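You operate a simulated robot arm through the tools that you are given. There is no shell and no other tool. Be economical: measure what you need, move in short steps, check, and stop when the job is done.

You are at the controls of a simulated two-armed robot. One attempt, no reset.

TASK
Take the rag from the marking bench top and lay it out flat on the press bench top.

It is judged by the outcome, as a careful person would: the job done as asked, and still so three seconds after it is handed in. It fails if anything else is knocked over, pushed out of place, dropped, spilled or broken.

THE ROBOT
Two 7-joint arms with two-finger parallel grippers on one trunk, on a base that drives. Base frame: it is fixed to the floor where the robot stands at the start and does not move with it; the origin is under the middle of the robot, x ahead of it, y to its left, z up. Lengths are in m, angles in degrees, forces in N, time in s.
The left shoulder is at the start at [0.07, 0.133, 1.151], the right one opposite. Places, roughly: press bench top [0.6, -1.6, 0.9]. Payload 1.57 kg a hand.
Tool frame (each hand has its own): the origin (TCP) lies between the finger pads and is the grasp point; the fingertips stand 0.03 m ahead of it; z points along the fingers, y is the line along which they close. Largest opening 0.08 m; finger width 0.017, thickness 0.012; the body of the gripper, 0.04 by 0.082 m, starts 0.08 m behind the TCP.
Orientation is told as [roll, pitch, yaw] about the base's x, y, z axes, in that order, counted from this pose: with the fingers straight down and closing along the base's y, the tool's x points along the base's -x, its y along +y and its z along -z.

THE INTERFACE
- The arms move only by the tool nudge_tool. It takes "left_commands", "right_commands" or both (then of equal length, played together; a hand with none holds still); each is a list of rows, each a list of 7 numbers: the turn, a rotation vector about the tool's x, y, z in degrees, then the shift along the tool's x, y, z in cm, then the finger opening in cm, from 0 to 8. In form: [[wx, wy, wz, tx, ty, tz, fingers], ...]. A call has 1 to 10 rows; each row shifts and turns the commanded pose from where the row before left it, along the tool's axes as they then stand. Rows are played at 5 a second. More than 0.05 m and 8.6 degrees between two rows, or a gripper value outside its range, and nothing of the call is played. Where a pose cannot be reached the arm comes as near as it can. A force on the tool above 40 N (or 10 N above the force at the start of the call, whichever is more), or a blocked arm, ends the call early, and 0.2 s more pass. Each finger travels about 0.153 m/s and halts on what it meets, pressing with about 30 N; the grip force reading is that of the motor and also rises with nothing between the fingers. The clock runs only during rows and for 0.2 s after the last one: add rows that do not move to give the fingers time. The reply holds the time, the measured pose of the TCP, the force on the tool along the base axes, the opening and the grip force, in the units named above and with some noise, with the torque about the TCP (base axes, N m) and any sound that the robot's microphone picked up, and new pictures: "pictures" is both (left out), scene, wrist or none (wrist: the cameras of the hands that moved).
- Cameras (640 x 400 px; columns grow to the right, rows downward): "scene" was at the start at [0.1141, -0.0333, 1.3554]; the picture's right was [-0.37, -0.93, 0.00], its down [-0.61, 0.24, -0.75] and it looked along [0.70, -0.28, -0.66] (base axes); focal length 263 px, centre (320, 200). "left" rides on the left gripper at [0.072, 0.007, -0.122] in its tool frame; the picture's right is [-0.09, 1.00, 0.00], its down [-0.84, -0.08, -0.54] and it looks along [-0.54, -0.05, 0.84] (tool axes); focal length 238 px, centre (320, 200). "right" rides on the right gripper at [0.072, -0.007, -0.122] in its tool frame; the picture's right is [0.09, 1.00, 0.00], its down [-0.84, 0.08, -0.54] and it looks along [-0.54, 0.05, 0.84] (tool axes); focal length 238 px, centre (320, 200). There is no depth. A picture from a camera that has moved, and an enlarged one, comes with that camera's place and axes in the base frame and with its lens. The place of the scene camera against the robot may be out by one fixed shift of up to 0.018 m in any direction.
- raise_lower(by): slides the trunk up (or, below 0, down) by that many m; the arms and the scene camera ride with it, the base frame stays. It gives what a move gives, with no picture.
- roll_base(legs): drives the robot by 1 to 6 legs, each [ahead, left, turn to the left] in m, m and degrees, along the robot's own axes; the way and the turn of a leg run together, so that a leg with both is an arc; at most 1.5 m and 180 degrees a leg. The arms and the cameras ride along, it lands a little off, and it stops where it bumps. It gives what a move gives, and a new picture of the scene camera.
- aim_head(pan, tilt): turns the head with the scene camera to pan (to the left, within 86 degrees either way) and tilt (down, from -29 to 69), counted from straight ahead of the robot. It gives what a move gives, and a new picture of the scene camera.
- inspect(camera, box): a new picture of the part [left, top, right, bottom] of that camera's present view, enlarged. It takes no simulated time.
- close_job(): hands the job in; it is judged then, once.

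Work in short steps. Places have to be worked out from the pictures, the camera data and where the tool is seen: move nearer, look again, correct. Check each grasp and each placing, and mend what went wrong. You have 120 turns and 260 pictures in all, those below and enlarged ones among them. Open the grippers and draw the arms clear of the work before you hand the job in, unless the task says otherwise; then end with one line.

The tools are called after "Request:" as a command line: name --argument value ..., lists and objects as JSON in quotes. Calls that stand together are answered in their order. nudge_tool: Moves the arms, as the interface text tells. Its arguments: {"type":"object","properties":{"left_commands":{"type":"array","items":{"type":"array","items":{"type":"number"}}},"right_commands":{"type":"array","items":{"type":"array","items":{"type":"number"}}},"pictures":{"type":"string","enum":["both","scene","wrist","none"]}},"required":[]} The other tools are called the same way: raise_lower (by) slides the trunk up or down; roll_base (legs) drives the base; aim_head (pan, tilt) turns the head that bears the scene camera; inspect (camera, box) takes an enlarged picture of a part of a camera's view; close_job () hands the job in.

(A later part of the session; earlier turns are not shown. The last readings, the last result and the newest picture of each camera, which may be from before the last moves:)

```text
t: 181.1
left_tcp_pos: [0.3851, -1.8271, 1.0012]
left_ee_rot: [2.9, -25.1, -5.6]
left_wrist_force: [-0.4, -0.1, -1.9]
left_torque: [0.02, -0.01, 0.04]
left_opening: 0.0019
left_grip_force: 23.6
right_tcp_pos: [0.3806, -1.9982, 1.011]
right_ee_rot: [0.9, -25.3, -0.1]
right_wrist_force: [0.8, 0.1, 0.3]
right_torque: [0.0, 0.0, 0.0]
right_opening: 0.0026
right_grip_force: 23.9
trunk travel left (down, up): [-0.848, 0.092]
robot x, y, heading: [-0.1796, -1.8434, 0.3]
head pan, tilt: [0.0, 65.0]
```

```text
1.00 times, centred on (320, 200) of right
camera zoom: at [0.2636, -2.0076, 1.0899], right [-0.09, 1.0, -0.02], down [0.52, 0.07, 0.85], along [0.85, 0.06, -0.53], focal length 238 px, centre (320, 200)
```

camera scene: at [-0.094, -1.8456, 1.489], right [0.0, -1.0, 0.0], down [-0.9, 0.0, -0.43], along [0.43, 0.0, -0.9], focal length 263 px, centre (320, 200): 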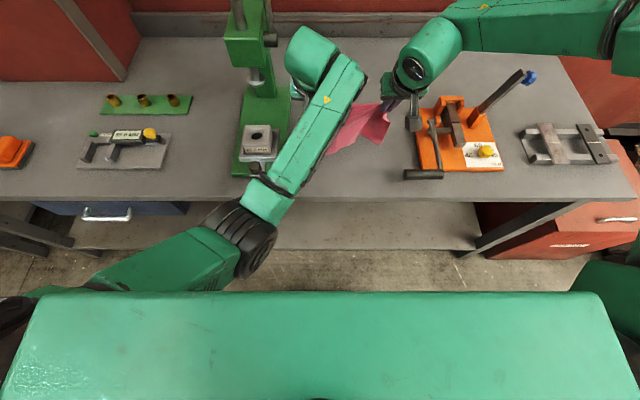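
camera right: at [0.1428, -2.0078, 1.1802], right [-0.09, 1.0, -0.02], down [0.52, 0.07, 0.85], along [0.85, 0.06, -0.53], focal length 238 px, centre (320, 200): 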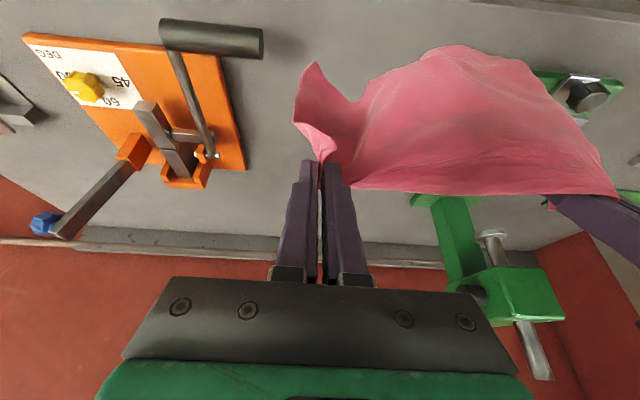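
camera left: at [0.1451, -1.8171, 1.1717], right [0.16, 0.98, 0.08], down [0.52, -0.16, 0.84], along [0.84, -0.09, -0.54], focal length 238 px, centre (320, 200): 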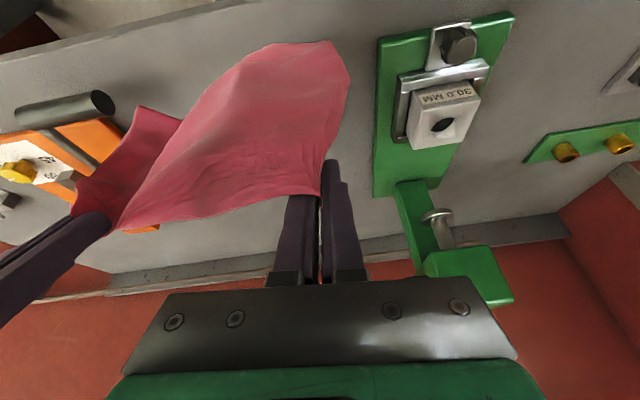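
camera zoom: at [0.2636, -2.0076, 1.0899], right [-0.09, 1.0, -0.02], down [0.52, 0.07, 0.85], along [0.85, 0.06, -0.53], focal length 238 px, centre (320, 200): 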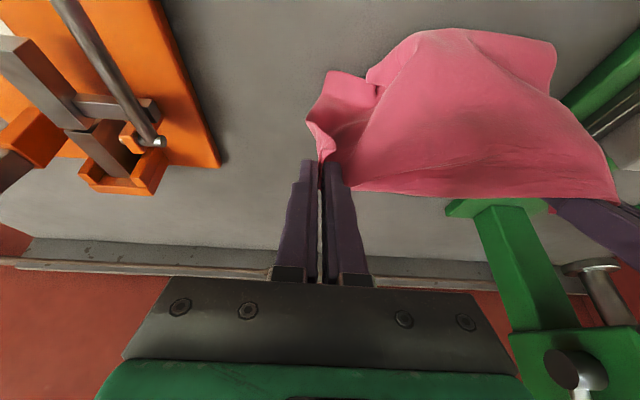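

Working: the sheet now trails toward the robot. I continue forward and down.

Request:
roll_base --legs '[[0.04, 0, 0]]'

Request:
raise_lower --by -0.035

Request:
nudge_tool --left_commands '[[0, 0, 0, -1.6, 0, 1.6, 0], [0, 0, 0, -1.6, 0, 1.6, 0], [0, 0, 0, 0, 0, 0, 0]]' --right_commands '[[0, 0, 0, -1.6, 0, 1.6, 0], [0, 0, 0, -1.6, 0, 1.6, 0], [0, 0, 0, 0, 0, 0, 0]]'

```text
t: 182.0
left_tcp_pos: [0.4178, -1.8269, 1.0066]
left_ee_rot: [2.8, -25.5, -5.8]
left_wrist_force: [-0.2, -0.2, -0.1]
left_torque: [0.0, -0.02, 0.01]
left_opening: 0.0019
left_grip_force: 23.4
right_tcp_pos: [0.4129, -1.9992, 1.0153]
right_ee_rot: [1.1, -25.7, -0.1]
right_wrist_force: [-0.6, -0.6, 0.5]
right_torque: [0.01, -0.05, 0.03]
right_opening: 0.0028
right_grip_force: 23.8
trunk travel left (down, up): [-0.848, 0.092]
robot x, y, heading: [-0.1397, -1.8461, 0.2]
head pan, tilt: [0.0, 65.0]
camera scene: at [-0.0532, -1.8456, 1.4489], right [0.0, -1.0, 0.0], down [-0.9, 0.0, -0.43], along [0.43, 0.0, -0.9], focal length 263 px, centre (320, 200)
```

scene: 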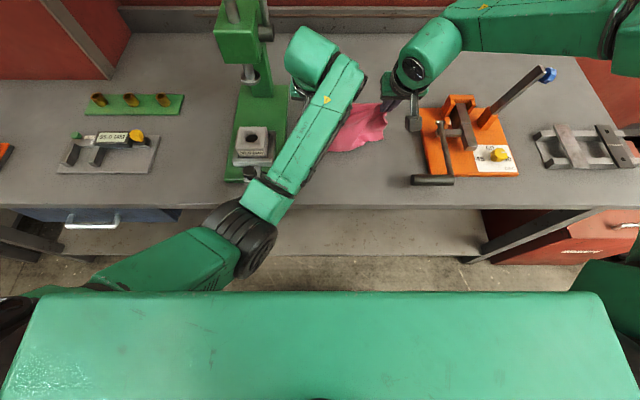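

```text
t: 182.8
left_tcp_pos: [0.4242, -1.8278, 0.9664]
left_ee_rot: [2.8, -25.1, -5.7]
left_wrist_force: [0.3, 0.1, -0.7]
left_torque: [0.01, -0.01, 0.03]
left_opening: 0.0018
left_grip_force: 23.7
right_tcp_pos: [0.4192, -1.999, 0.9757]
right_ee_rot: [1.0, -25.2, -0.2]
right_wrist_force: [0.8, -0.3, 0.3]
right_torque: [0.02, 0.04, -0.02]
right_opening: 0.0027
right_grip_force: 24.3
trunk travel left (down, up): [-0.813, 0.127]
robot x, y, heading: [-0.1382, -1.8428, 0.0]
head pan, tilt: [0.0, 65.0]
```

```text
t: 183.6
left_tcp_pos: [0.4654, -1.8319, 0.9525]
left_ee_rot: [2.6, -25.1, -5.7]
left_wrist_force: [1.0, 0.2, 0.7]
left_torque: [0.02, -0.01, 0.06]
left_opening: 0.0017
left_grip_force: 23.7
right_tcp_pos: [0.4337, -2.0186, 0.9793]
right_ee_rot: [1.1, -25.3, -0.1]
right_wrist_force: [-0.6, -0.1, 0.4]
right_torque: [0.0, -0.01, -0.02]
right_opening: 0.0027
right_grip_force: 24.0
right hand out of reach, approached as far as the arm can: row 1, 2
trunk travel left (down, up): [-0.813, 0.127]
robot x, y, heading: [-0.1374, -1.8429, -0.0]
head pan, tilt: [0.0, 65.0]
camera scene: at [-0.0453, -1.8453, 1.4132], right [0.0, -1.0, 0.0], down [-0.91, 0.0, -0.42], along [0.42, 0.0, -0.91], focal length 263 px, centre (320, 200)
camera right: at [0.3175, -2.0262, 1.0582], right [-0.09, 1.0, -0.02], down [0.52, 0.07, 0.85], along [0.85, 0.06, -0.53], focal length 238 px, centre (320, 200)
camera left: at [0.3483, -1.8203, 1.0337], right [0.16, 0.98, 0.08], down [0.52, -0.16, 0.84], along [0.84, -0.09, -0.53], focal length 238 px, centre (320, 200)
```

scene: 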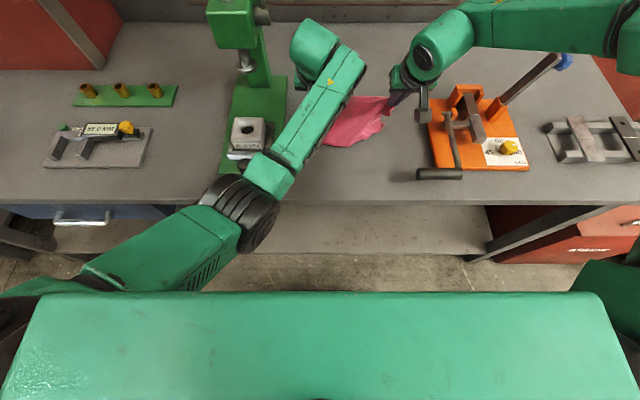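
right: 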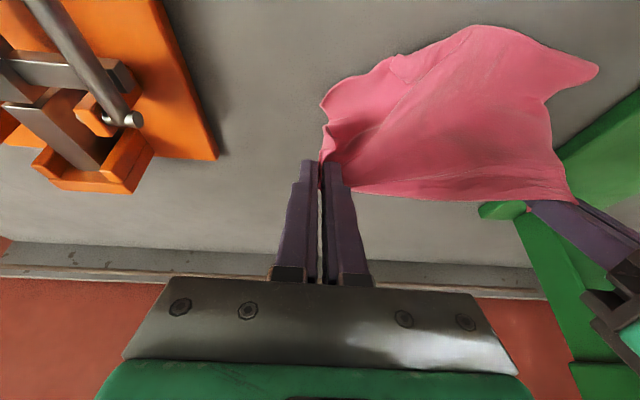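
left: 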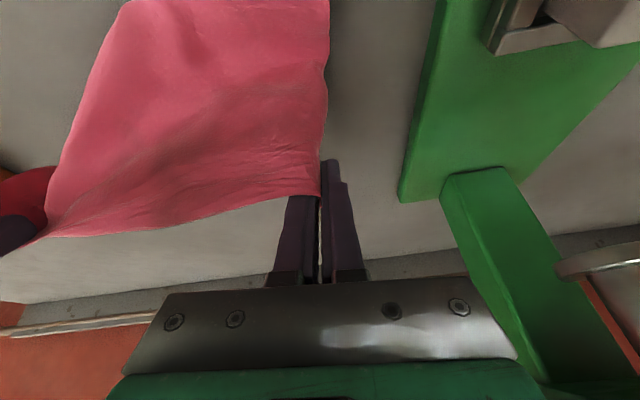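

The cloth is unrolling nicely. I lower further by 3.5 cm and bring the right hand down to match.

Request:
raise_lower --by -0.035

Request:
nudge_tool --right_commands '[[0, 0, 0, -0.3, 0.3, 1.2, 0], [0, 0, 0, -0.3, 0.3, 1.2, 0], [0, 0, 0, -0.3, 0.3, 1.0, 0], [0, 0, 0, 0, 0, 0, 0]]' --left_commands '[[0, 0, 0, 0, 0, 0, 0], [0, 0, 0, 0.3, 0, 0.7, 0], [0, 0, 0, 0.3, 0, 0.7, 0], [0, 0, 0, 0, 0, 0, 0]]'

```text
t: 184.4
left_tcp_pos: [0.4642, -1.8328, 0.9178]
left_ee_rot: [2.7, -25.0, -5.9]
left_wrist_force: [-0.1, -0.9, 0.1]
left_torque: [0.06, 0.0, 0.01]
left_opening: 0.0016
left_grip_force: 23.3
right_tcp_pos: [0.4346, -2.0174, 0.9443]
right_ee_rot: [1.0, -25.5, -0.1]
right_wrist_force: [-0.3, 1.5, 0.3]
right_torque: [0.03, -0.01, 0.01]
right_opening: 0.0024
right_grip_force: 23.7
trunk travel left (down, up): [-0.778, 0.162]
robot x, y, heading: [-0.1409, -1.8412, 0.1]
head pan, tilt: [0.0, 65.0]
```

```text
t: 185.4
left_tcp_pos: [0.4671, -1.8303, 0.901]
left_ee_rot: [2.8, -25.1, -5.7]
left_wrist_force: [0.0, -2.1, 0.1]
left_torque: [0.08, 0.0, 0.08]
left_opening: 0.0018
left_grip_force: 23.8
right_tcp_pos: [0.4346, -2.0242, 0.9368]
right_ee_rot: [1.0, -25.4, -0.1]
right_wrist_force: [-1.1, 2.4, -0.3]
right_torque: [0.09, 0.01, 0.03]
right_opening: 0.0028
right_grip_force: 24.3
right hand out of reach, approached as far as the arm can: row 1, 2, 3
trunk travel left (down, up): [-0.778, 0.162]
robot x, y, heading: [-0.143, -1.847, 0.3]
head pan, tilt: [0.0, 65.0]
camera scene: at [-0.0443, -1.8457, 1.3781], right [0.0, -1.0, 0.0], down [-0.91, 0.0, -0.42], along [0.42, 0.0, -0.91], focal length 263 px, centre (320, 200)
camera right: at [0.3171, -2.0317, 1.0159], right [-0.09, 1.0, -0.02], down [0.52, 0.07, 0.85], along [0.85, 0.06, -0.53], focal length 238 px, centre (320, 200)
camera left: at [0.3502, -1.8194, 0.9827], right [0.16, 0.98, 0.08], down [0.52, -0.16, 0.84], along [0.84, -0.09, -0.53], focal length 238 px, centre (320, 200)
```

scene: 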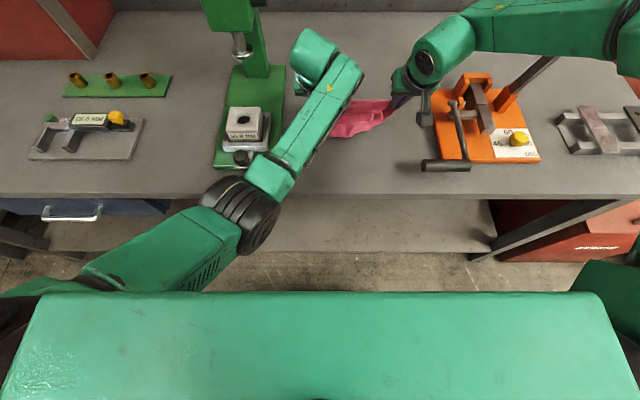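
right: 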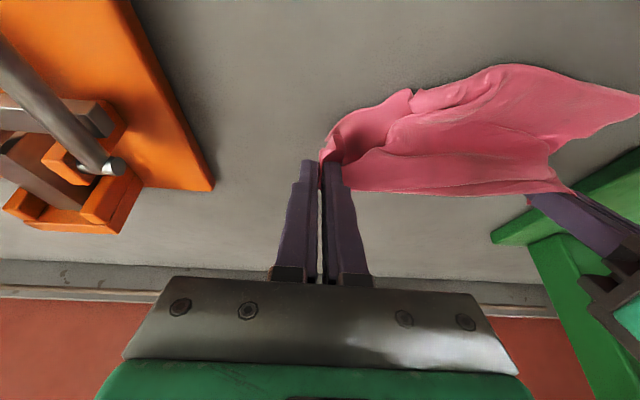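
left: 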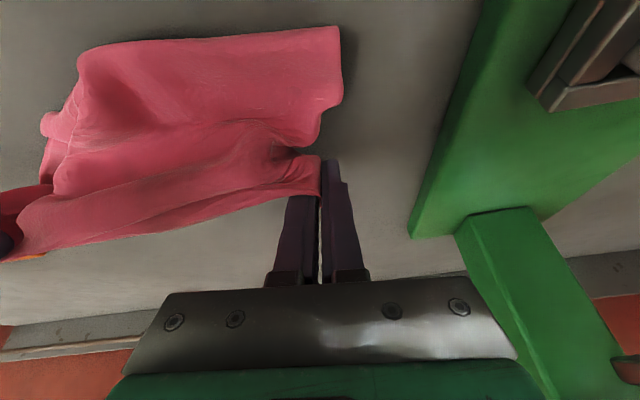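

The far part has slack; the hands must go a bit further forward. I raise 3 cm (for elbow clearance), drive forward 6 cm and look.

Request:
raise_lower --by 0.03

Request:
roll_base --legs '[[0.06, 0, 0]]'

Request:
inspect --camera "left" --box '[0, 0, 640, 400]'

Request:
inspect --camera "right" --box '[0, 0, 640, 400]'

```text
t: 186.1
left_tcp_pos: [0.4679, -1.8307, 0.9316]
left_ee_rot: [2.8, -25.0, -5.8]
left_wrist_force: [0.9, -2.4, -0.4]
left_torque: [0.04, -0.01, 0.09]
left_opening: 0.0016
left_grip_force: 23.5
right_tcp_pos: [0.4352, -2.0239, 0.9685]
right_ee_rot: [1.0, -25.4, -0.2]
right_wrist_force: [-0.1, 2.7, -0.6]
right_torque: [0.05, 0.03, 0.06]
right_opening: 0.0028
right_grip_force: 23.6
trunk travel left (down, up): [-0.808, 0.132]
robot x, y, heading: [-0.1404, -1.8431, 0.2]
head pan, tilt: [0.0, 65.0]
```

```text
t: 187.1
left_tcp_pos: [0.5222, -1.8312, 0.9347]
left_ee_rot: [2.7, -25.5, -5.8]
left_wrist_force: [0.0, -3.1, -0.1]
left_torque: [0.06, -0.01, 0.08]
left_opening: 0.002
left_grip_force: 23.2
right_tcp_pos: [0.4898, -2.0237, 0.9694]
right_ee_rot: [1.0, -25.7, -0.2]
right_wrist_force: [-0.7, 2.6, -0.1]
right_torque: [0.02, -0.03, 0.06]
right_opening: 0.003
right_grip_force: 23.8
trunk travel left (down, up): [-0.808, 0.132]
robot x, y, heading: [-0.0815, -1.8464, 0.1]
head pan, tilt: [0.0, 65.0]
camera scene: at [0.0086, -1.8455, 1.4087], right [0.0, -1.0, 0.0], down [-0.9, 0.0, -0.43], along [0.43, 0.0, -0.9], focal length 263 px, centre (320, 200)
```

scene: 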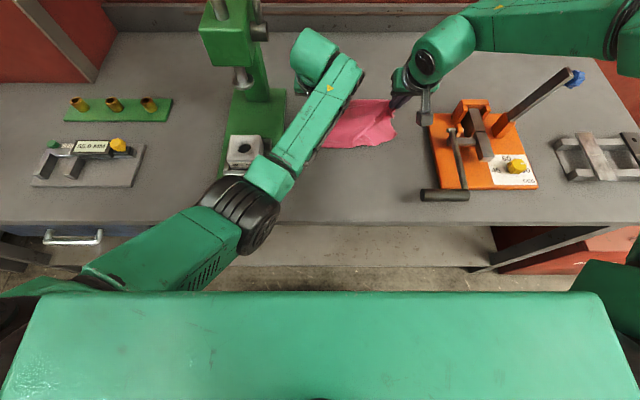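

```text
1.00 times, centred on (320, 200) of left
camera zoom: at [0.405, -1.8194, 1.0153], right [0.16, 0.98, 0.08], down [0.51, -0.16, 0.84], along [0.84, -0.09, -0.53], focal length 238 px, centre (320, 200)
```

zoom: 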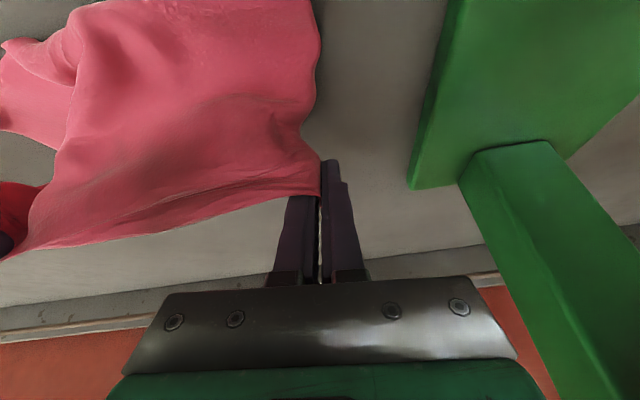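

```text
1.00 times, centred on (320, 200) of right
camera zoom: at [0.3717, -2.0318, 1.0482], right [-0.09, 1.0, -0.02], down [0.52, 0.07, 0.85], along [0.85, 0.06, -0.52], focal length 238 px, centre (320, 200)
```

zoom: 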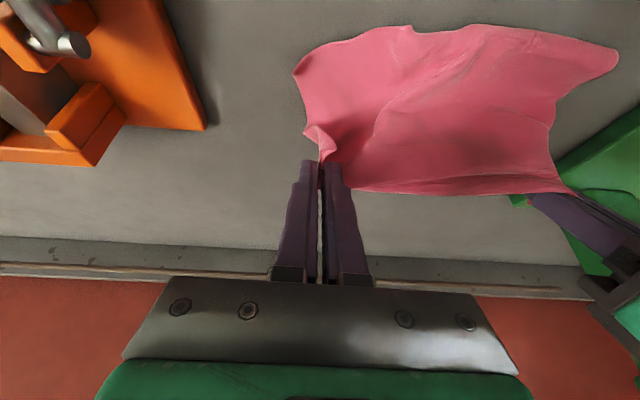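

The sheet is well spread now, but the left elbow is nearing the press block, so I go no further. I release both hands gently and let the far edge drop the last few centimetres.

Request:
nudge_tool --left_commands '[[0, 0, 0, 0, -0.4, 0.6, 0], [0, 0, 0, 0, 0, 0, 1], [0, 0, 0, 0, 0, 0, 3], [0, 0, 0, 0, 0, 0, 4], [0, 0, 0, 0, 0, 0, 4]]' --right_commands '[[0, 0, 0, 0, 0, 0.6, 0], [0, 0, 0, 0, 0, 0, 1], [0, 0, 0, 0, 0, 0, 3], [0, 0, 0, 0, 0, 0, 4], [0, 0, 0, 0, 0, 0, 4]]'

```text
t: 188.3
left_tcp_pos: [0.5277, -1.8349, 0.9271]
left_ee_rot: [2.8, -25.1, -5.7]
left_wrist_force: [0.9, -0.5, -0.7]
left_torque: [0.0, -0.03, 0.03]
left_opening: 0.0399
left_grip_force: 0.0
right_tcp_pos: [0.4929, -2.0247, 0.9648]
right_ee_rot: [1.2, -25.5, -0.1]
right_wrist_force: [0.5, 0.5, 0.2]
right_torque: [0.02, -0.01, 0.01]
right_opening: 0.0399
right_grip_force: 0.0
right hand out of reach, approached as far as the arm can: row 1
trunk travel left (down, up): [-0.808, 0.132]
robot x, y, heading: [-0.0824, -1.8453, -0.1]
head pan, tilt: [0.0, 65.0]
camera scene: at [0.0143, -1.8456, 1.4081], right [0.0, -1.0, 0.0], down [-0.91, 0.0, -0.42], along [0.42, 0.0, -0.91], focal length 263 px, centre (320, 200)
camera right: at [0.3751, -2.0336, 1.0434], right [-0.09, 1.0, -0.02], down [0.52, 0.07, 0.85], along [0.85, 0.06, -0.53], focal length 238 px, centre (320, 200)
camera left: at [0.4113, -1.8238, 1.0077], right [0.16, 0.98, 0.08], down [0.52, -0.16, 0.84], along [0.84, -0.09, -0.53], focal length 238 px, centre (320, 200)
```

scene: 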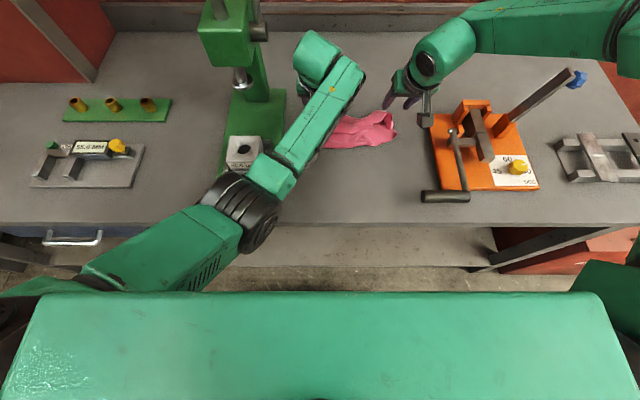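
right: 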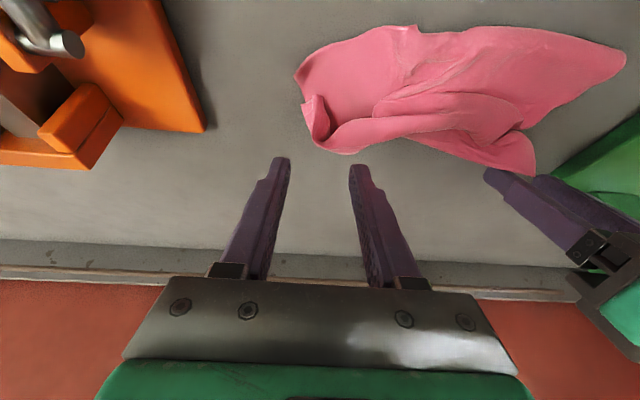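
left: 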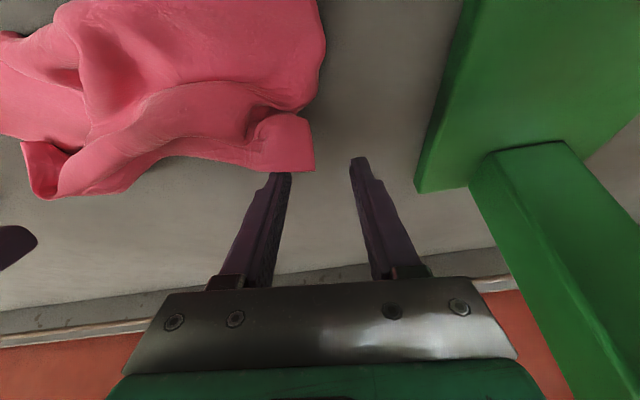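

Released. The rag lies open but wrinkled. I raise, back off and get a clear view of it.

Request:
raise_lower --by 0.1

Request:
roll_base --legs '[[-0.2, 0, 0]]'

Request:
nudge_tool --left_commands '[[0, 8, 0, 0, 3, 0, 0], [0, 8, 0, 0, 3, 0, 0], [0, 8, 0, 0, 3, 0, 0], [2.8, 1, -5.8, 0, 3, 0, 0]]' --right_commands '[[0, 8, 0, 0, -3, 0, 0], [0, 8, 0, 0, -3, 0, 0], [0, 8, 0, 0, -3, 0, 0], [0, 1, 0, 0, -3, 0, 0]]' --pictures "scene"

Request:
inspect --camera "scene" --box '[240, 20, 460, 190]'

```text
t: 189.6
left_tcp_pos: [0.528, -1.8359, 1.0261]
left_ee_rot: [2.8, -25.1, -5.8]
left_wrist_force: [-0.9, -0.1, -0.7]
left_torque: [-0.02, 0.02, 0.03]
left_opening: 0.0399
left_grip_force: 0.1
right_tcp_pos: [0.4932, -2.0256, 1.0632]
right_ee_rot: [1.1, -25.4, -0.1]
right_wrist_force: [0.5, -0.2, -0.2]
right_torque: [0.0, 0.06, 0.0]
right_opening: 0.0401
right_grip_force: 0.2
trunk travel left (down, up): [-0.908, 0.032]
robot x, y, heading: [-0.0862, -1.8421, -0.0]
head pan, tilt: [0.0, 65.0]
```

```text
t: 191.2
left_tcp_pos: [0.3291, -1.8355, 1.0249]
left_ee_rot: [2.8, -24.9, -6.0]
left_wrist_force: [-1.3, -0.4, 0.3]
left_torque: [0.01, 0.0, -0.03]
left_opening: 0.0399
left_grip_force: 0.1
right_tcp_pos: [0.2929, -2.0262, 1.0638]
right_ee_rot: [1.2, -25.3, -0.2]
right_wrist_force: [0.3, -0.3, -0.3]
right_torque: [0.02, 0.02, -0.02]
right_opening: 0.04
right_grip_force: 0.1
trunk travel left (down, up): [-0.908, 0.032]
robot x, y, heading: [-0.283, -1.8432, 0.2]
head pan, tilt: [0.0, 65.0]
camera scene: at [-0.1835, -1.846, 1.5077], right [0.0, -1.0, 0.0], down [-0.91, 0.0, -0.42], along [0.42, 0.0, -0.91], focal length 263 px, centre (320, 200)
```

scene: 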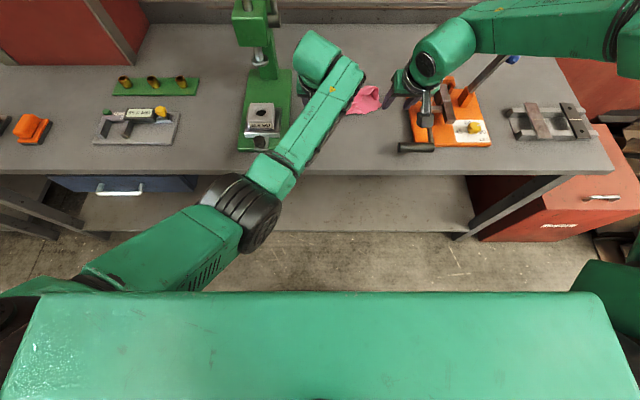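

```text
t: 192.2
left_tcp_pos: [0.3175, -1.7062, 1.0354]
left_ee_rot: [-0.5, -0.3, 1.2]
left_wrist_force: [0.3, -0.6, -0.9]
left_torque: [-0.04, -0.04, 0.0]
left_opening: 0.0
left_grip_force: 21.3
left hand out of reach, approached as far as the arm can: row 3
right_tcp_pos: [0.2347, -2.1259, 1.0841]
right_ee_rot: [0.8, -0.6, 0.1]
right_wrist_force: [0.1, 0.3, 0.3]
right_torque: [-0.04, 0.04, 0.02]
right_opening: 0.0
right_grip_force: 21.1
right hand out of reach, approached as far as the arm can: row 2, 3, 4
trunk travel left (down, up): [-0.908, 0.032]
robot x, y, heading: [-0.2849, -1.8445, -0.2]
head pan, tilt: [0.0, 65.0]
camera scene: at [-0.1899, -1.8447, 1.5083], right [0.0, -1.0, 0.0], down [-0.91, 0.0, -0.42], along [0.42, 0.0, -0.91], focal length 263 px, centre (320, 200)
```

scene: 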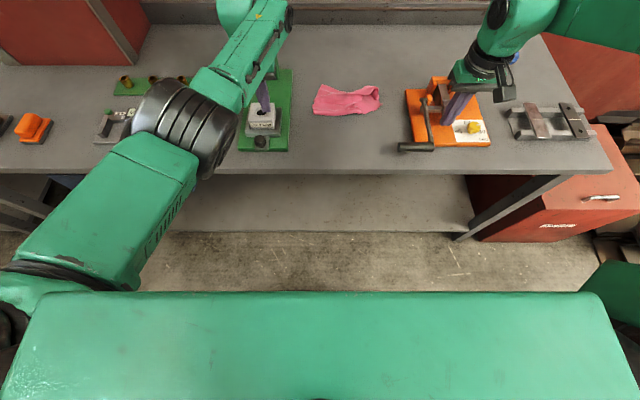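

```text
2.35 times, centred on (350, 105) of scene
camera zoom: at [-0.1899, -1.8447, 1.5083], right [0.0, -1.0, 0.0], down [-0.91, 0.0, -0.42], along [0.42, 0.0, -0.91], focal length 620 px, centre (249, 424)
```

zoom: 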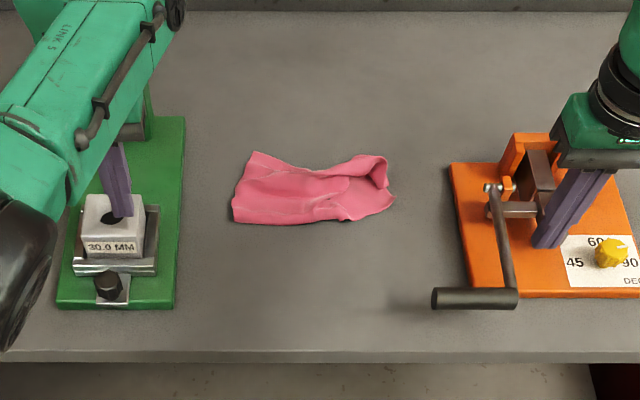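

The rag is open widthwise (20 cm) but gathered front-to-back (13 cm of ~24). I'll draw the near hem toward the robot by pressing a fingertip on it and dragging. I'll use only the right arm for this, so first I park the left hand high, then shift the base left and forward.

Request:
nudge_tool --left_commands '[[0, 0, 0, 2, 1.5, -4, 0], [0, 0, 0, 2, 1.5, -4, 0], [0, 0, 0, 2, 1.5, -4, 0], [0, 0, 0, 2, 1.5, -4, 0], [0, 0, 0, 2, 1.5, -4, 0]]' --right_commands '[[0, 0, 0, 0, 1, 0, 0], [0, 0, 0, 0, 1, 0, 0], [0, 0, 0, 0, 1, 0, 0], [0, 0, 0, 0, 1, 0, 0], [0, 0, 0, 0, 0, 0, 0]]' --pictures "none"

Request:
roll_base --legs '[[0, 0.17, 0], [0.22, 0, 0]]'

```text
t: 193.4
left_tcp_pos: [0.263, -1.6131, 1.2279]
left_ee_rot: [-0.5, -0.1, 0.9]
left_wrist_force: [-0.1, 0.4, 0.1]
left_torque: [-0.02, -0.01, -0.01]
left_opening: 0.0
left_grip_force: 21.4
left hand out of reach, approached as far as the arm can: row 2, 3, 4, 5
right_tcp_pos: [0.2326, -2.0852, 1.0858]
right_ee_rot: [0.9, -0.4, 0.3]
right_wrist_force: [0.3, 0.2, 0.2]
right_torque: [0.01, 0.0, 0.0]
right_opening: 0.0001
right_grip_force: 21.3
trunk travel left (down, up): [-0.908, 0.032]
robot x, y, heading: [-0.2854, -1.8441, -0.2]
head pan, tilt: [0.0, 65.0]
```

```text
t: 196.2
left_tcp_pos: [0.4869, -1.4437, 1.2295]
left_ee_rot: [-0.3, -0.3, 1.1]
left_wrist_force: [-0.5, -0.1, 0.9]
left_torque: [0.0, -0.02, -0.02]
left_opening: 0.0
left_grip_force: 21.3
right_tcp_pos: [0.4555, -1.9157, 1.0856]
right_ee_rot: [1.0, -0.6, 0.2]
right_wrist_force: [0.3, -0.4, -0.7]
right_torque: [0.02, -0.04, 0.0]
right_opening: 0.0
right_grip_force: 21.1
trunk travel left (down, up): [-0.908, 0.032]
robot x, y, heading: [-0.062, -1.6743, 0.0]
head pan, tilt: [0.0, 65.0]
camera scene: at [0.0313, -1.6754, 1.5085], right [0.0, -1.0, 0.0], down [-0.91, 0.0, -0.43], along [0.43, 0.0, -0.91], focal length 263 px, centre (320, 200)
```

scene: 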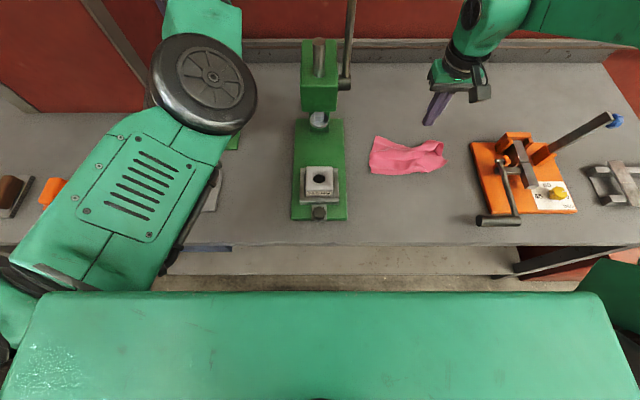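

Clear view, and the right arm works freely here. I lower the trunk 11 cm and inspect the rag from the right wrist camera.

Request:
raise_lower --by -0.11

Request:
inspect --camera "right" --box '[0, 0, 640, 400]'

Request:
inspect --camera "scene" --box '[330, 60, 500, 210]'

```text
t: 197.6
left_tcp_pos: [0.4899, -1.4429, 1.1173]
left_ee_rot: [-0.3, -0.1, 1.2]
left_wrist_force: [-0.7, -0.2, 0.1]
left_torque: [-0.01, -0.01, 0.03]
left_opening: 0.0
left_grip_force: 21.4
right_tcp_pos: [0.4579, -1.9159, 0.9741]
right_ee_rot: [1.0, -0.4, 0.3]
right_wrist_force: [0.1, 0.5, -0.8]
right_torque: [0.01, 0.0, 0.0]
right_opening: 0.0
right_grip_force: 21.0
trunk travel left (down, up): [-0.798, 0.142]
robot x, y, heading: [-0.0586, -1.6732, 0.2]
head pan, tilt: [0.0, 65.0]
```

```text
1.00 times, centred on (320, 200) of right
camera zoom: at [0.3858, -1.9245, 1.0947], right [-0.1, 1.0, 0.02], down [0.83, 0.07, 0.55], along [0.55, 0.07, -0.84], focal length 238 px, centre (320, 200)
```

zoom: 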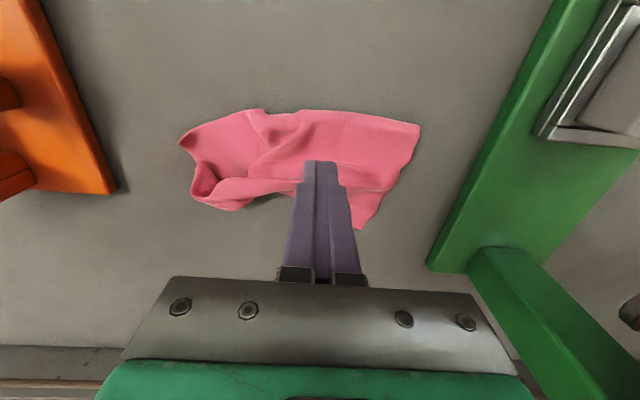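

```text
2.67 times, centred on (415, 135) of scene
camera zoom: at [0.0362, -1.6748, 1.3981], right [0.0, -1.0, 0.0], down [-0.91, 0.0, -0.42], along [0.42, 0.0, -0.91], focal length 702 px, centre (67, 373)
```

zoom: 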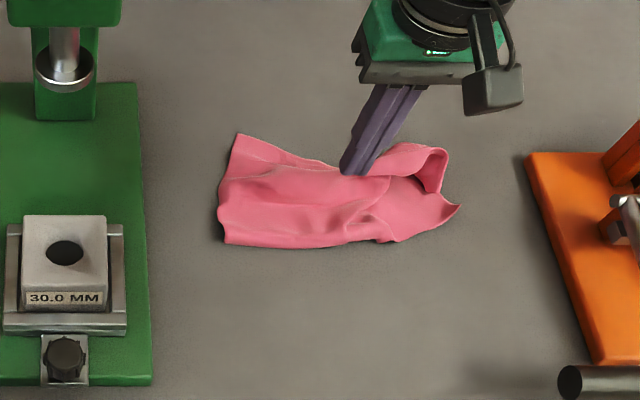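

The near hem runs from (0.443,-1.816) to (0.48,-2.05). I press with 5 cm-spread fingertips near its left part and drag 6 cm toward the robot.

Request:
nudge_tool --right_commands '[[0, 0, 0, -0.5, 2.8, 0, 5], [0, 0, 0, 0, 2.6, 0, 5], [0, 0, 0, 0, 0, 3, 5], [0, 0, 0, 0, 0, 3, 5], [0, 0, 0, 0, 0, 2, 5], [0, 0, 0, 0, 0, 0.6, 5], [0, 0, 0, 1.5, 0, 0, 5], [0, 0, 0, 1.5, 0, 0, 5], [0, 0, 0, 1.5, 0, 0, 5], [0, 0, 0, 1.5, 0, 0, 5]]' --pictures "both"

```text
t: 199.8
left_tcp_pos: [0.4894, -1.443, 1.1186]
left_ee_rot: [-0.4, -0.2, 1.1]
left_wrist_force: [-0.3, -0.4, 0.2]
left_torque: [0.0, 0.0, 0.0]
left_opening: 0.0
left_grip_force: 21.3
right_tcp_pos: [0.3648, -1.8806, 0.9149]
right_ee_rot: [0.9, -0.4, 0.3]
right_wrist_force: [-0.3, -0.6, 0.5]
right_torque: [0.01, -0.03, 0.02]
right_opening: 0.0502
right_grip_force: 0.0
right hand out of reach, approached as far as the arm can: row 2, 3, 4, 5, 6
trunk travel left (down, up): [-0.798, 0.142]
robot x, y, heading: [-0.0618, -1.6736, 0.2]
head pan, tilt: [0.0, 65.0]
camera scene: at [0.0353, -1.675, 1.3982], right [0.0, -1.0, 0.0], down [-0.91, 0.0, -0.42], along [0.42, 0.0, -0.91], focal length 263 px, centre (320, 200)
camera right: at [0.2923, -1.89, 1.0345], right [-0.1, 1.0, 0.02], down [0.83, 0.07, 0.55], along [0.55, 0.07, -0.83], focal length 238 px, centre (320, 200)
```

scene: 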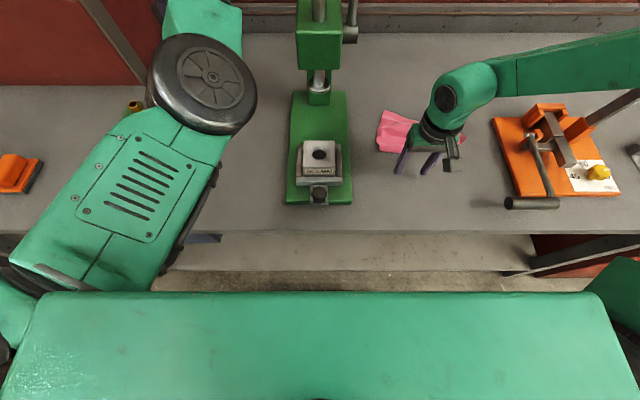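
right: 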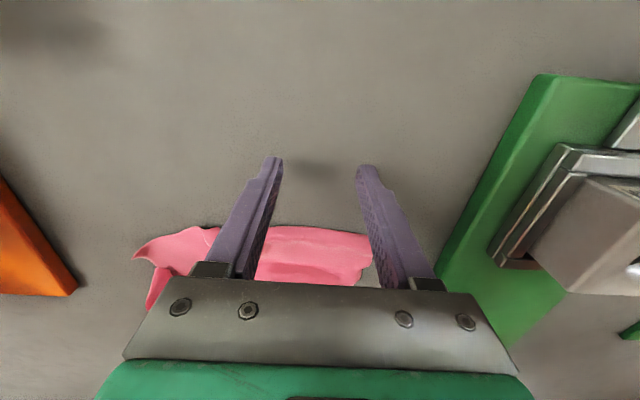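

The arm couldn't reach low there. I raise the right hand, lower the trunk 7 cm and move the base forward 4 cm, then retry.

Request:
nudge_tool --right_commands '[[0, 0, 0, 0, 0, -4, 5], [0, 0, 0, 0, 0, -4, 5]]' --pictures "none"

Request:
raise_lower --by -0.07

Request:
roll_base --legs '[[0.04, 0.03, 0]]'

Request:
nudge_tool --right_commands '[[0, 0, 0, -2.2, 0, 0, 5], [0, 0, 0, -2.2, 0, 0, 5], [0, 0, 0, -2.2, 0, 0, 5], [0, 0, 0, 0, 0, 1, 5], [0, 0, 0, 0, 0, 1, 5]]' --pictures "both"

```text
t: 200.4
left_tcp_pos: [0.4881, -1.4443, 1.1174]
left_ee_rot: [-0.3, -0.2, 1.1]
left_wrist_force: [0.3, -0.5, 0.9]
left_torque: [0.01, 0.0, -0.01]
left_opening: 0.0
left_grip_force: 21.2
right_tcp_pos: [0.3646, -1.8832, 0.9953]
right_ee_rot: [1.1, -0.4, 0.2]
right_wrist_force: [0.2, 0.8, -0.4]
right_torque: [0.02, -0.03, -0.04]
right_opening: 0.0498
right_grip_force: 0.0
trunk travel left (down, up): [-0.798, 0.142]
robot x, y, heading: [-0.0609, -1.6708, -0.1]
head pan, tilt: [0.0, 65.0]
```

```text
t: 201.5
left_tcp_pos: [0.4892, -1.443, 1.0485]
left_ee_rot: [-0.4, -0.2, 1.1]
left_wrist_force: [-0.4, -0.3, 0.1]
left_torque: [-0.01, 0.0, -0.01]
left_opening: 0.0001
left_grip_force: 21.4
right_tcp_pos: [0.3656, -1.8838, 0.9229]
right_ee_rot: [0.9, -0.5, 0.2]
right_wrist_force: [0.1, 0.5, -0.1]
right_torque: [-0.01, 0.01, -0.02]
right_opening: 0.0502
right_grip_force: 0.1
trunk travel left (down, up): [-0.728, 0.212]
robot x, y, heading: [-0.0568, -1.6742, 0.1]
head pan, tilt: [0.0, 65.0]
```

```text
t: 202.4
left_tcp_pos: [0.5273, -1.4163, 1.0494]
left_ee_rot: [-0.2, -0.4, 1.1]
left_wrist_force: [-1.0, -0.8, 0.4]
left_torque: [0.02, -0.03, -0.02]
left_opening: 0.0
left_grip_force: 21.0
right_tcp_pos: [0.403, -1.8552, 0.924]
right_ee_rot: [1.1, -0.6, 0.0]
right_wrist_force: [-0.2, 0.0, 0.0]
right_torque: [-0.01, -0.02, -0.04]
right_opening: 0.0501
right_grip_force: 0.0
trunk travel left (down, up): [-0.728, 0.212]
robot x, y, heading: [-0.0193, -1.6396, 0.0]
head pan, tilt: [0.0, 65.0]
camera scene: at [0.072, -1.6476, 1.3285], right [0.0, -1.0, 0.0], down [-0.91, 0.0, -0.42], along [0.42, 0.0, -0.91], focal length 263 px, centre (320, 200)
```

scene: 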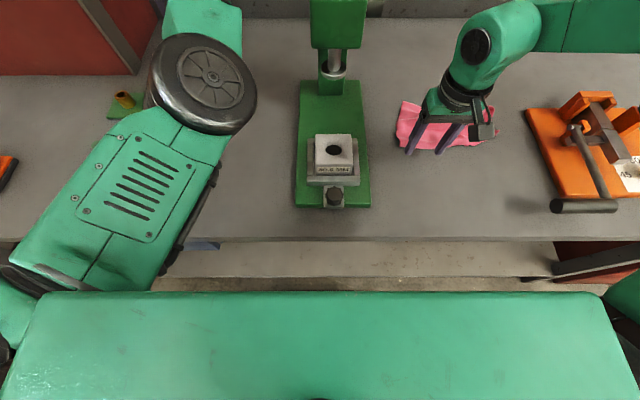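

```text
t: 203.6
left_tcp_pos: [0.5301, -1.4131, 1.0477]
left_ee_rot: [-0.4, -0.2, 1.0]
left_wrist_force: [0.3, -0.4, 0.4]
left_torque: [-0.01, -0.02, 0.02]
left_opening: 0.0001
left_grip_force: 21.4
right_tcp_pos: [0.472, -1.8554, 0.9044]
right_ee_rot: [1.0, -0.5, 0.1]
right_wrist_force: [-0.5, 0.4, 0.6]
right_torque: [-0.01, -0.01, 0.02]
right_opening: 0.05
right_grip_force: 0.0
trunk travel left (down, up): [-0.728, 0.212]
robot x, y, heading: [-0.0233, -1.6401, -0.2]
head pan, tilt: [0.0, 65.0]
camera scene: at [0.076, -1.6449, 1.3281], right [0.0, -1.0, 0.0], down [-0.91, 0.0, -0.42], along [0.42, 0.0, -0.91], focal length 263 px, centre (320, 200)
camera right: at [0.3987, -1.8627, 1.0252], right [-0.09, 1.0, 0.02], down [0.83, 0.07, 0.55], along [0.55, 0.07, -0.84], focal length 238 px, centre (320, 200)
```

scene: 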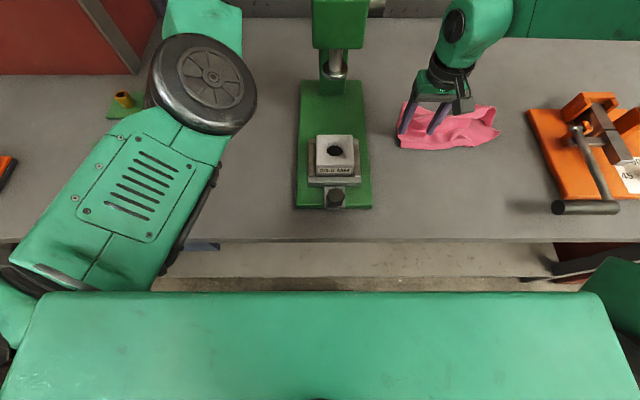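
right: 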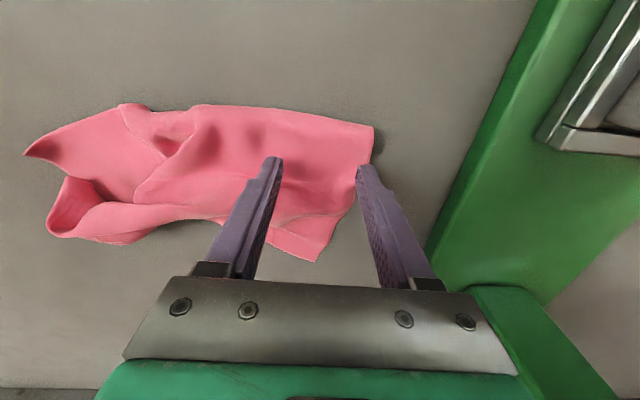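

Good reach now. Fingertips to 3.5 cm, just inside the near-left corner: press and drag 7.5 cm back.

Request:
nudge_tool --right_commands '[[0, 0, 0, 1, -1.3, 0, 3.5], [0, 0, 0, 0, 0, 0.8, 3.5], [0, 0, 0, 0, 0, 0.8, 3.5], [0, 0, 0, 1.2, 0.2, 0, 3.5], [0, 0, 0, 1.2, 0.2, 0, 3.5], [0, 0, 0, 1.2, 0.2, 0, 3.5], [0, 0, 0, 1.2, 0, 0, 3.5], [0, 0, 0, 1.2, 0, 0, 3.5], [0, 0, 0, 1.2, 0, 0, 3.5]]' --pictures "wrist"

```text
t: 205.1
left_tcp_pos: [0.5265, -1.4137, 1.0492]
left_ee_rot: [-0.3, -0.2, 0.9]
left_wrist_force: [0.2, 0.0, 0.4]
left_torque: [0.03, -0.02, 0.0]
left_opening: 0.0
left_grip_force: 21.4
right_tcp_pos: [0.4257, -1.8577, 0.8928]
right_ee_rot: [1.2, -1.2, 0.2]
right_wrist_force: [-2.7, 1.1, 21.0]
right_torque: [-0.46, 0.18, -0.08]
right_opening: 0.0342
right_grip_force: 0.0
trunk travel left (down, up): [-0.728, 0.212]
robot x, y, heading: [-0.0239, -1.6406, -0.0]
head pan, tilt: [0.0, 65.0]
stopped in row 7 (right hand): the force on the tool passed its limit (the readings are from after the stop); the commanded pose is now the measured one
camera right: at [0.3506, -1.867, 1.0122], right [-0.1, 1.0, 0.02], down [0.83, 0.07, 0.56], along [0.56, 0.07, -0.83], focal length 238 px, centre (320, 200)
```

right: 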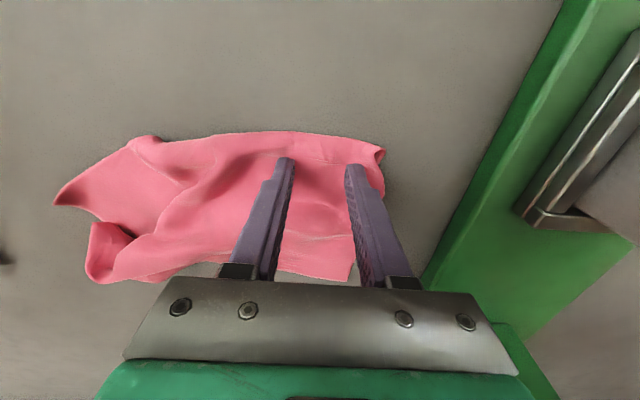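

It works: the left half has stretched. I continue dragging back another 5 cm.

Request:
nudge_tool --right_commands '[[0, 0, 0, 1.2, 0.2, 0, 3.5], [0, 0, 0, 1.2, 0.2, 0, 3.5], [0, 0, 0, 1.2, 0, 0, 3.5], [0, 0, 0, 1.2, 0, 0, 3.5], [0, 0, 0, 0, 0, 0, 3.5]]' --pictures "wrist"

```text
t: 206.1
left_tcp_pos: [0.527, -1.4142, 1.0482]
left_ee_rot: [-0.4, -0.2, 1.0]
left_wrist_force: [1.1, -0.2, 0.4]
left_torque: [0.04, 0.03, 0.04]
left_opening: 0.0
left_grip_force: 21.3
right_tcp_pos: [0.3842, -1.8531, 0.8931]
right_ee_rot: [1.3, -1.3, 0.2]
right_wrist_force: [-3.4, 1.1, 19.0]
right_torque: [-0.4, 0.14, -0.1]
right_opening: 0.034
right_grip_force: 0.2
trunk travel left (down, up): [-0.728, 0.212]
robot x, y, heading: [-0.0203, -1.6447, -0.3]
head pan, tilt: [0.0, 65.0]
stopped in row 4 (right hand): the force on the tool passed its limit (the readings are from after the stop); the commanded pose is now the measured one
camera right: at [0.3091, -1.8625, 1.0119], right [-0.1, 1.0, 0.02], down [0.82, 0.07, 0.56], along [0.56, 0.07, -0.83], focal length 238 px, centre (320, 200)
```

right: 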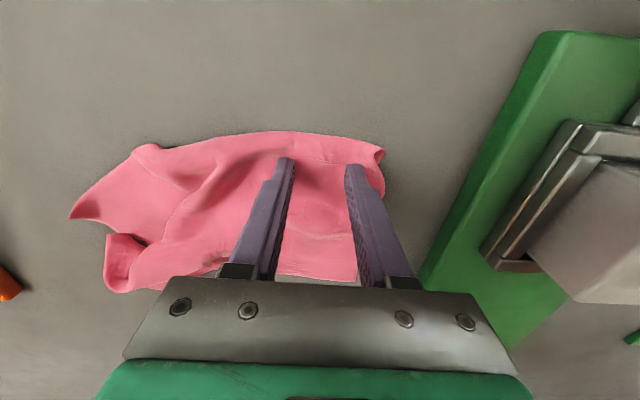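

I lift and view the whole rag again.

Request:
nudge_tool --right_commands '[[0, 0, 0, 0, 0, -3, 3.5], [0, 0, 0, 2, -1, -4, 3.5], [0, 0, 0, 3, -3, -2, 3.5]]' --pictures "wrist"

Request:
inspect --camera "scene" --box '[370, 60, 540, 220]'

```text
t: 206.9
left_tcp_pos: [0.5278, -1.4167, 1.0497]
left_ee_rot: [-0.1, -0.3, 1.0]
left_wrist_force: [-0.8, 0.7, 0.6]
left_torque: [0.01, -0.01, -0.01]
left_opening: 0.0003
left_grip_force: 21.7
right_tcp_pos: [0.33, -1.8983, 0.9792]
right_ee_rot: [1.3, -1.2, 0.3]
right_wrist_force: [-0.2, -0.7, -0.2]
right_torque: [0.05, 0.0, 0.01]
right_opening: 0.0352
right_grip_force: 0.0
trunk travel left (down, up): [-0.728, 0.212]
robot x, y, heading: [-0.0208, -1.6417, 0.0]
head pan, tilt: [0.0, 65.0]
camera right: at [0.2552, -1.9071, 1.099], right [-0.1, 1.0, 0.02], down [0.82, 0.07, 0.56], along [0.56, 0.07, -0.83], focal length 238 px, centre (320, 200)
```

right: 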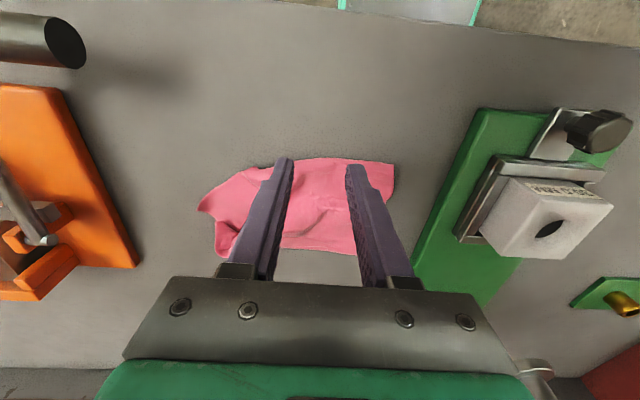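

```text
2.50 times, centred on (455, 140) of scene
camera zoom: at [0.0736, -1.6477, 1.3283], right [0.0, -1.0, 0.0], down [-0.91, 0.0, -0.42], along [0.42, 0.0, -0.91], focal length 658 px, centre (-18, 350)
```

zoom: 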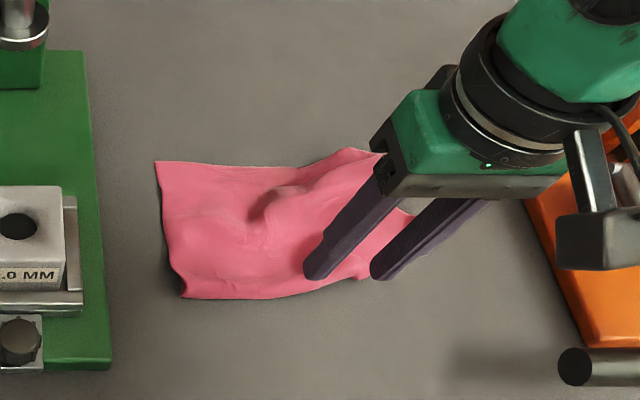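

Much flatter. Now the right near corner lags at about (0.435,-2.03). I move over it and press-drag it back likewise.

Request:
nudge_tool --right_commands '[[0, 0, 0, -3, -2.6, 0, 2.5], [0, 0, 0, -3, -2.6, 0, 2.5], [0, 0, 0, -3, -2.6, 0, 2.5], [0, 0, 0, -3, -2.6, 0, 2.5], [0, 0, 0, 0, 0, 4, 2.5], [0, 0, 0, 0, 0, 3, 2.5], [0, 0, 0, 0, 0, 0, 2.5]]' --pictures "wrist"

```text
t: 208.5
left_tcp_pos: [0.5299, -1.4142, 1.0477]
left_ee_rot: [-0.3, -0.2, 0.9]
left_wrist_force: [-1.1, 0.1, -0.5]
left_torque: [-0.01, -0.01, 0.05]
left_opening: 0.0
left_grip_force: 21.2
right_tcp_pos: [0.4458, -1.9868, 0.9058]
right_ee_rot: [1.0, -1.2, -0.1]
right_wrist_force: [1.1, 0.1, 0.7]
right_torque: [-0.01, 0.0, 0.01]
right_opening: 0.025
right_grip_force: 0.0
right hand out of reach, approached as far as the arm can: row 4, 6
trunk travel left (down, up): [-0.728, 0.212]
robot x, y, heading: [-0.0219, -1.6427, -0.2]
head pan, tilt: [0.0, 65.0]
camera right: at [0.3719, -1.9953, 1.026], right [-0.09, 1.0, 0.01], down [0.83, 0.07, 0.56], along [0.56, 0.06, -0.83], focal length 238 px, centre (320, 200)
```

right: 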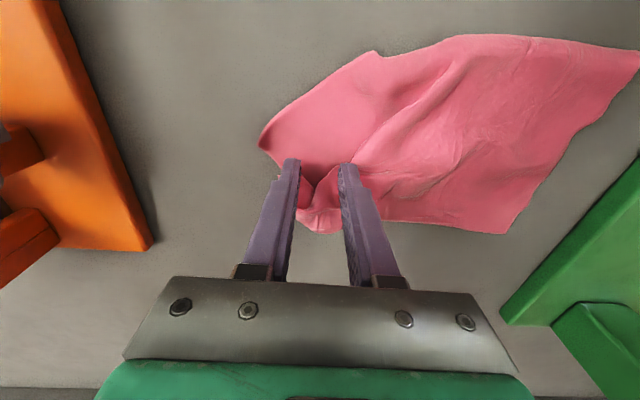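

I shift onto the near-right corner (0.430,-2.008), press, and drag it back and slightly right.

Request:
nudge_tool --right_commands '[[0, 0, 0, 1.6, -2.1, 0, 1.5], [0, 0, 0, 0, 0, 0.8, 1.5], [0, 0, 0, 0, 0, 0.7, 1.5], [0, 0, 0, 1.1, -0.4, 0, 1.5], [0, 0, 0, 1.1, -0.4, 0, 1.5], [0, 0, 0, 1.1, -0.4, 0, 1.5], [0, 0, 0, 1.1, -0.4, 0, 1.5], [0, 0, 0, 1.1, 0, 0, 1.5], [0, 0, 0, 0, 0, 0, 1.5]]' --pictures "wrist"

```text
t: 210.5
left_tcp_pos: [0.5296, -1.4148, 1.0483]
left_ee_rot: [-0.4, -0.1, 1.0]
left_wrist_force: [-0.3, -0.1, -0.1]
left_torque: [0.01, 0.02, -0.02]
left_opening: 0.0
left_grip_force: 20.8
right_tcp_pos: [0.3703, -2.0161, 0.8923]
right_ee_rot: [1.0, -1.1, 0.3]
right_wrist_force: [-0.8, 0.3, 0.5]
right_torque: [0.01, -0.01, 0.04]
right_opening: 0.0149
right_grip_force: 0.1
right hand out of reach, approached as far as the arm can: row 1
trunk travel left (down, up): [-0.728, 0.212]
robot x, y, heading: [-0.0183, -1.641, 0.0]
head pan, tilt: [0.0, 65.0]
camera right: at [0.2964, -2.0246, 1.0117], right [-0.1, 1.0, 0.02], down [0.83, 0.07, 0.56], along [0.56, 0.07, -0.83], focal length 238 px, centre (320, 200)
```

right: 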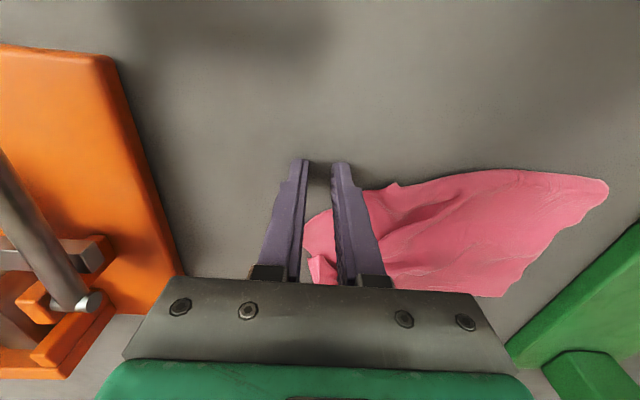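

The tip was just above the cloth and slid over. I go back and press slightly deeper.

Request:
nudge_tool --right_commands '[[0, 0, 0, 0, 0, -1.5, 1.5], [0, 0, 0, -2.7, 0.4, 0, 1.5], [0, 0, 0, -2.7, 0.4, 0, 1.5], [0, 0, 0, 0, 0, 1.2, 1.5], [0, 0, 0, 0, 0, 0.75, 1.5], [0, 0, 0, 1, -0.3, 0, 1.5], [0, 0, 0, 1, -0.3, 0, 1.5], [0, 0, 0, 1, -0.3, 0, 1.5], [0, 0, 0, 1, -0.3, 0, 1.5], [0, 0, 0, 1, 0, 0, 1.5]]' --pictures "wrist"

```text
t: 212.7
left_tcp_pos: [0.528, -1.4112, 1.0478]
left_ee_rot: [-0.5, -0.3, 0.9]
left_wrist_force: [-1.0, 0.0, -0.2]
left_torque: [-0.01, -0.02, 0.0]
left_opening: 0.0003
left_grip_force: 21.5
right_tcp_pos: [0.3738, -2.011, 0.8909]
right_ee_rot: [1.1, -1.3, 0.2]
right_wrist_force: [3.0, 0.2, 20.7]
right_torque: [-0.32, 0.01, 0.03]
right_opening: 0.0147
right_grip_force: 0.0
right hand out of reach, approached as far as the arm can: row 3
trunk travel left (down, up): [-0.728, 0.212]
robot x, y, heading: [-0.0223, -1.6433, 0.3]
head pan, tilt: [0.0, 65.0]
camera right: at [0.2987, -2.0203, 1.0112], right [-0.1, 1.0, 0.01], down [0.82, 0.07, 0.56], along [0.56, 0.07, -0.83], focal length 238 px, centre (320, 200)
```

right: 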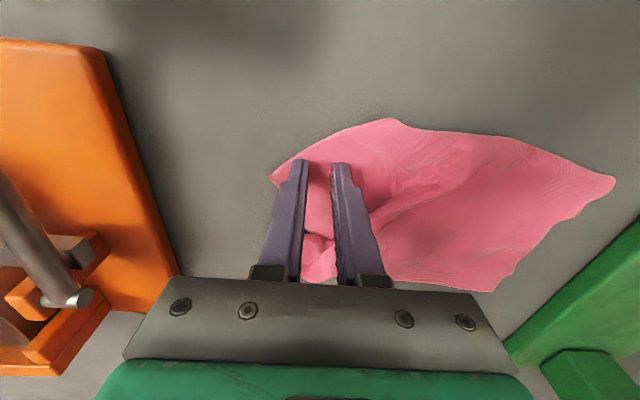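

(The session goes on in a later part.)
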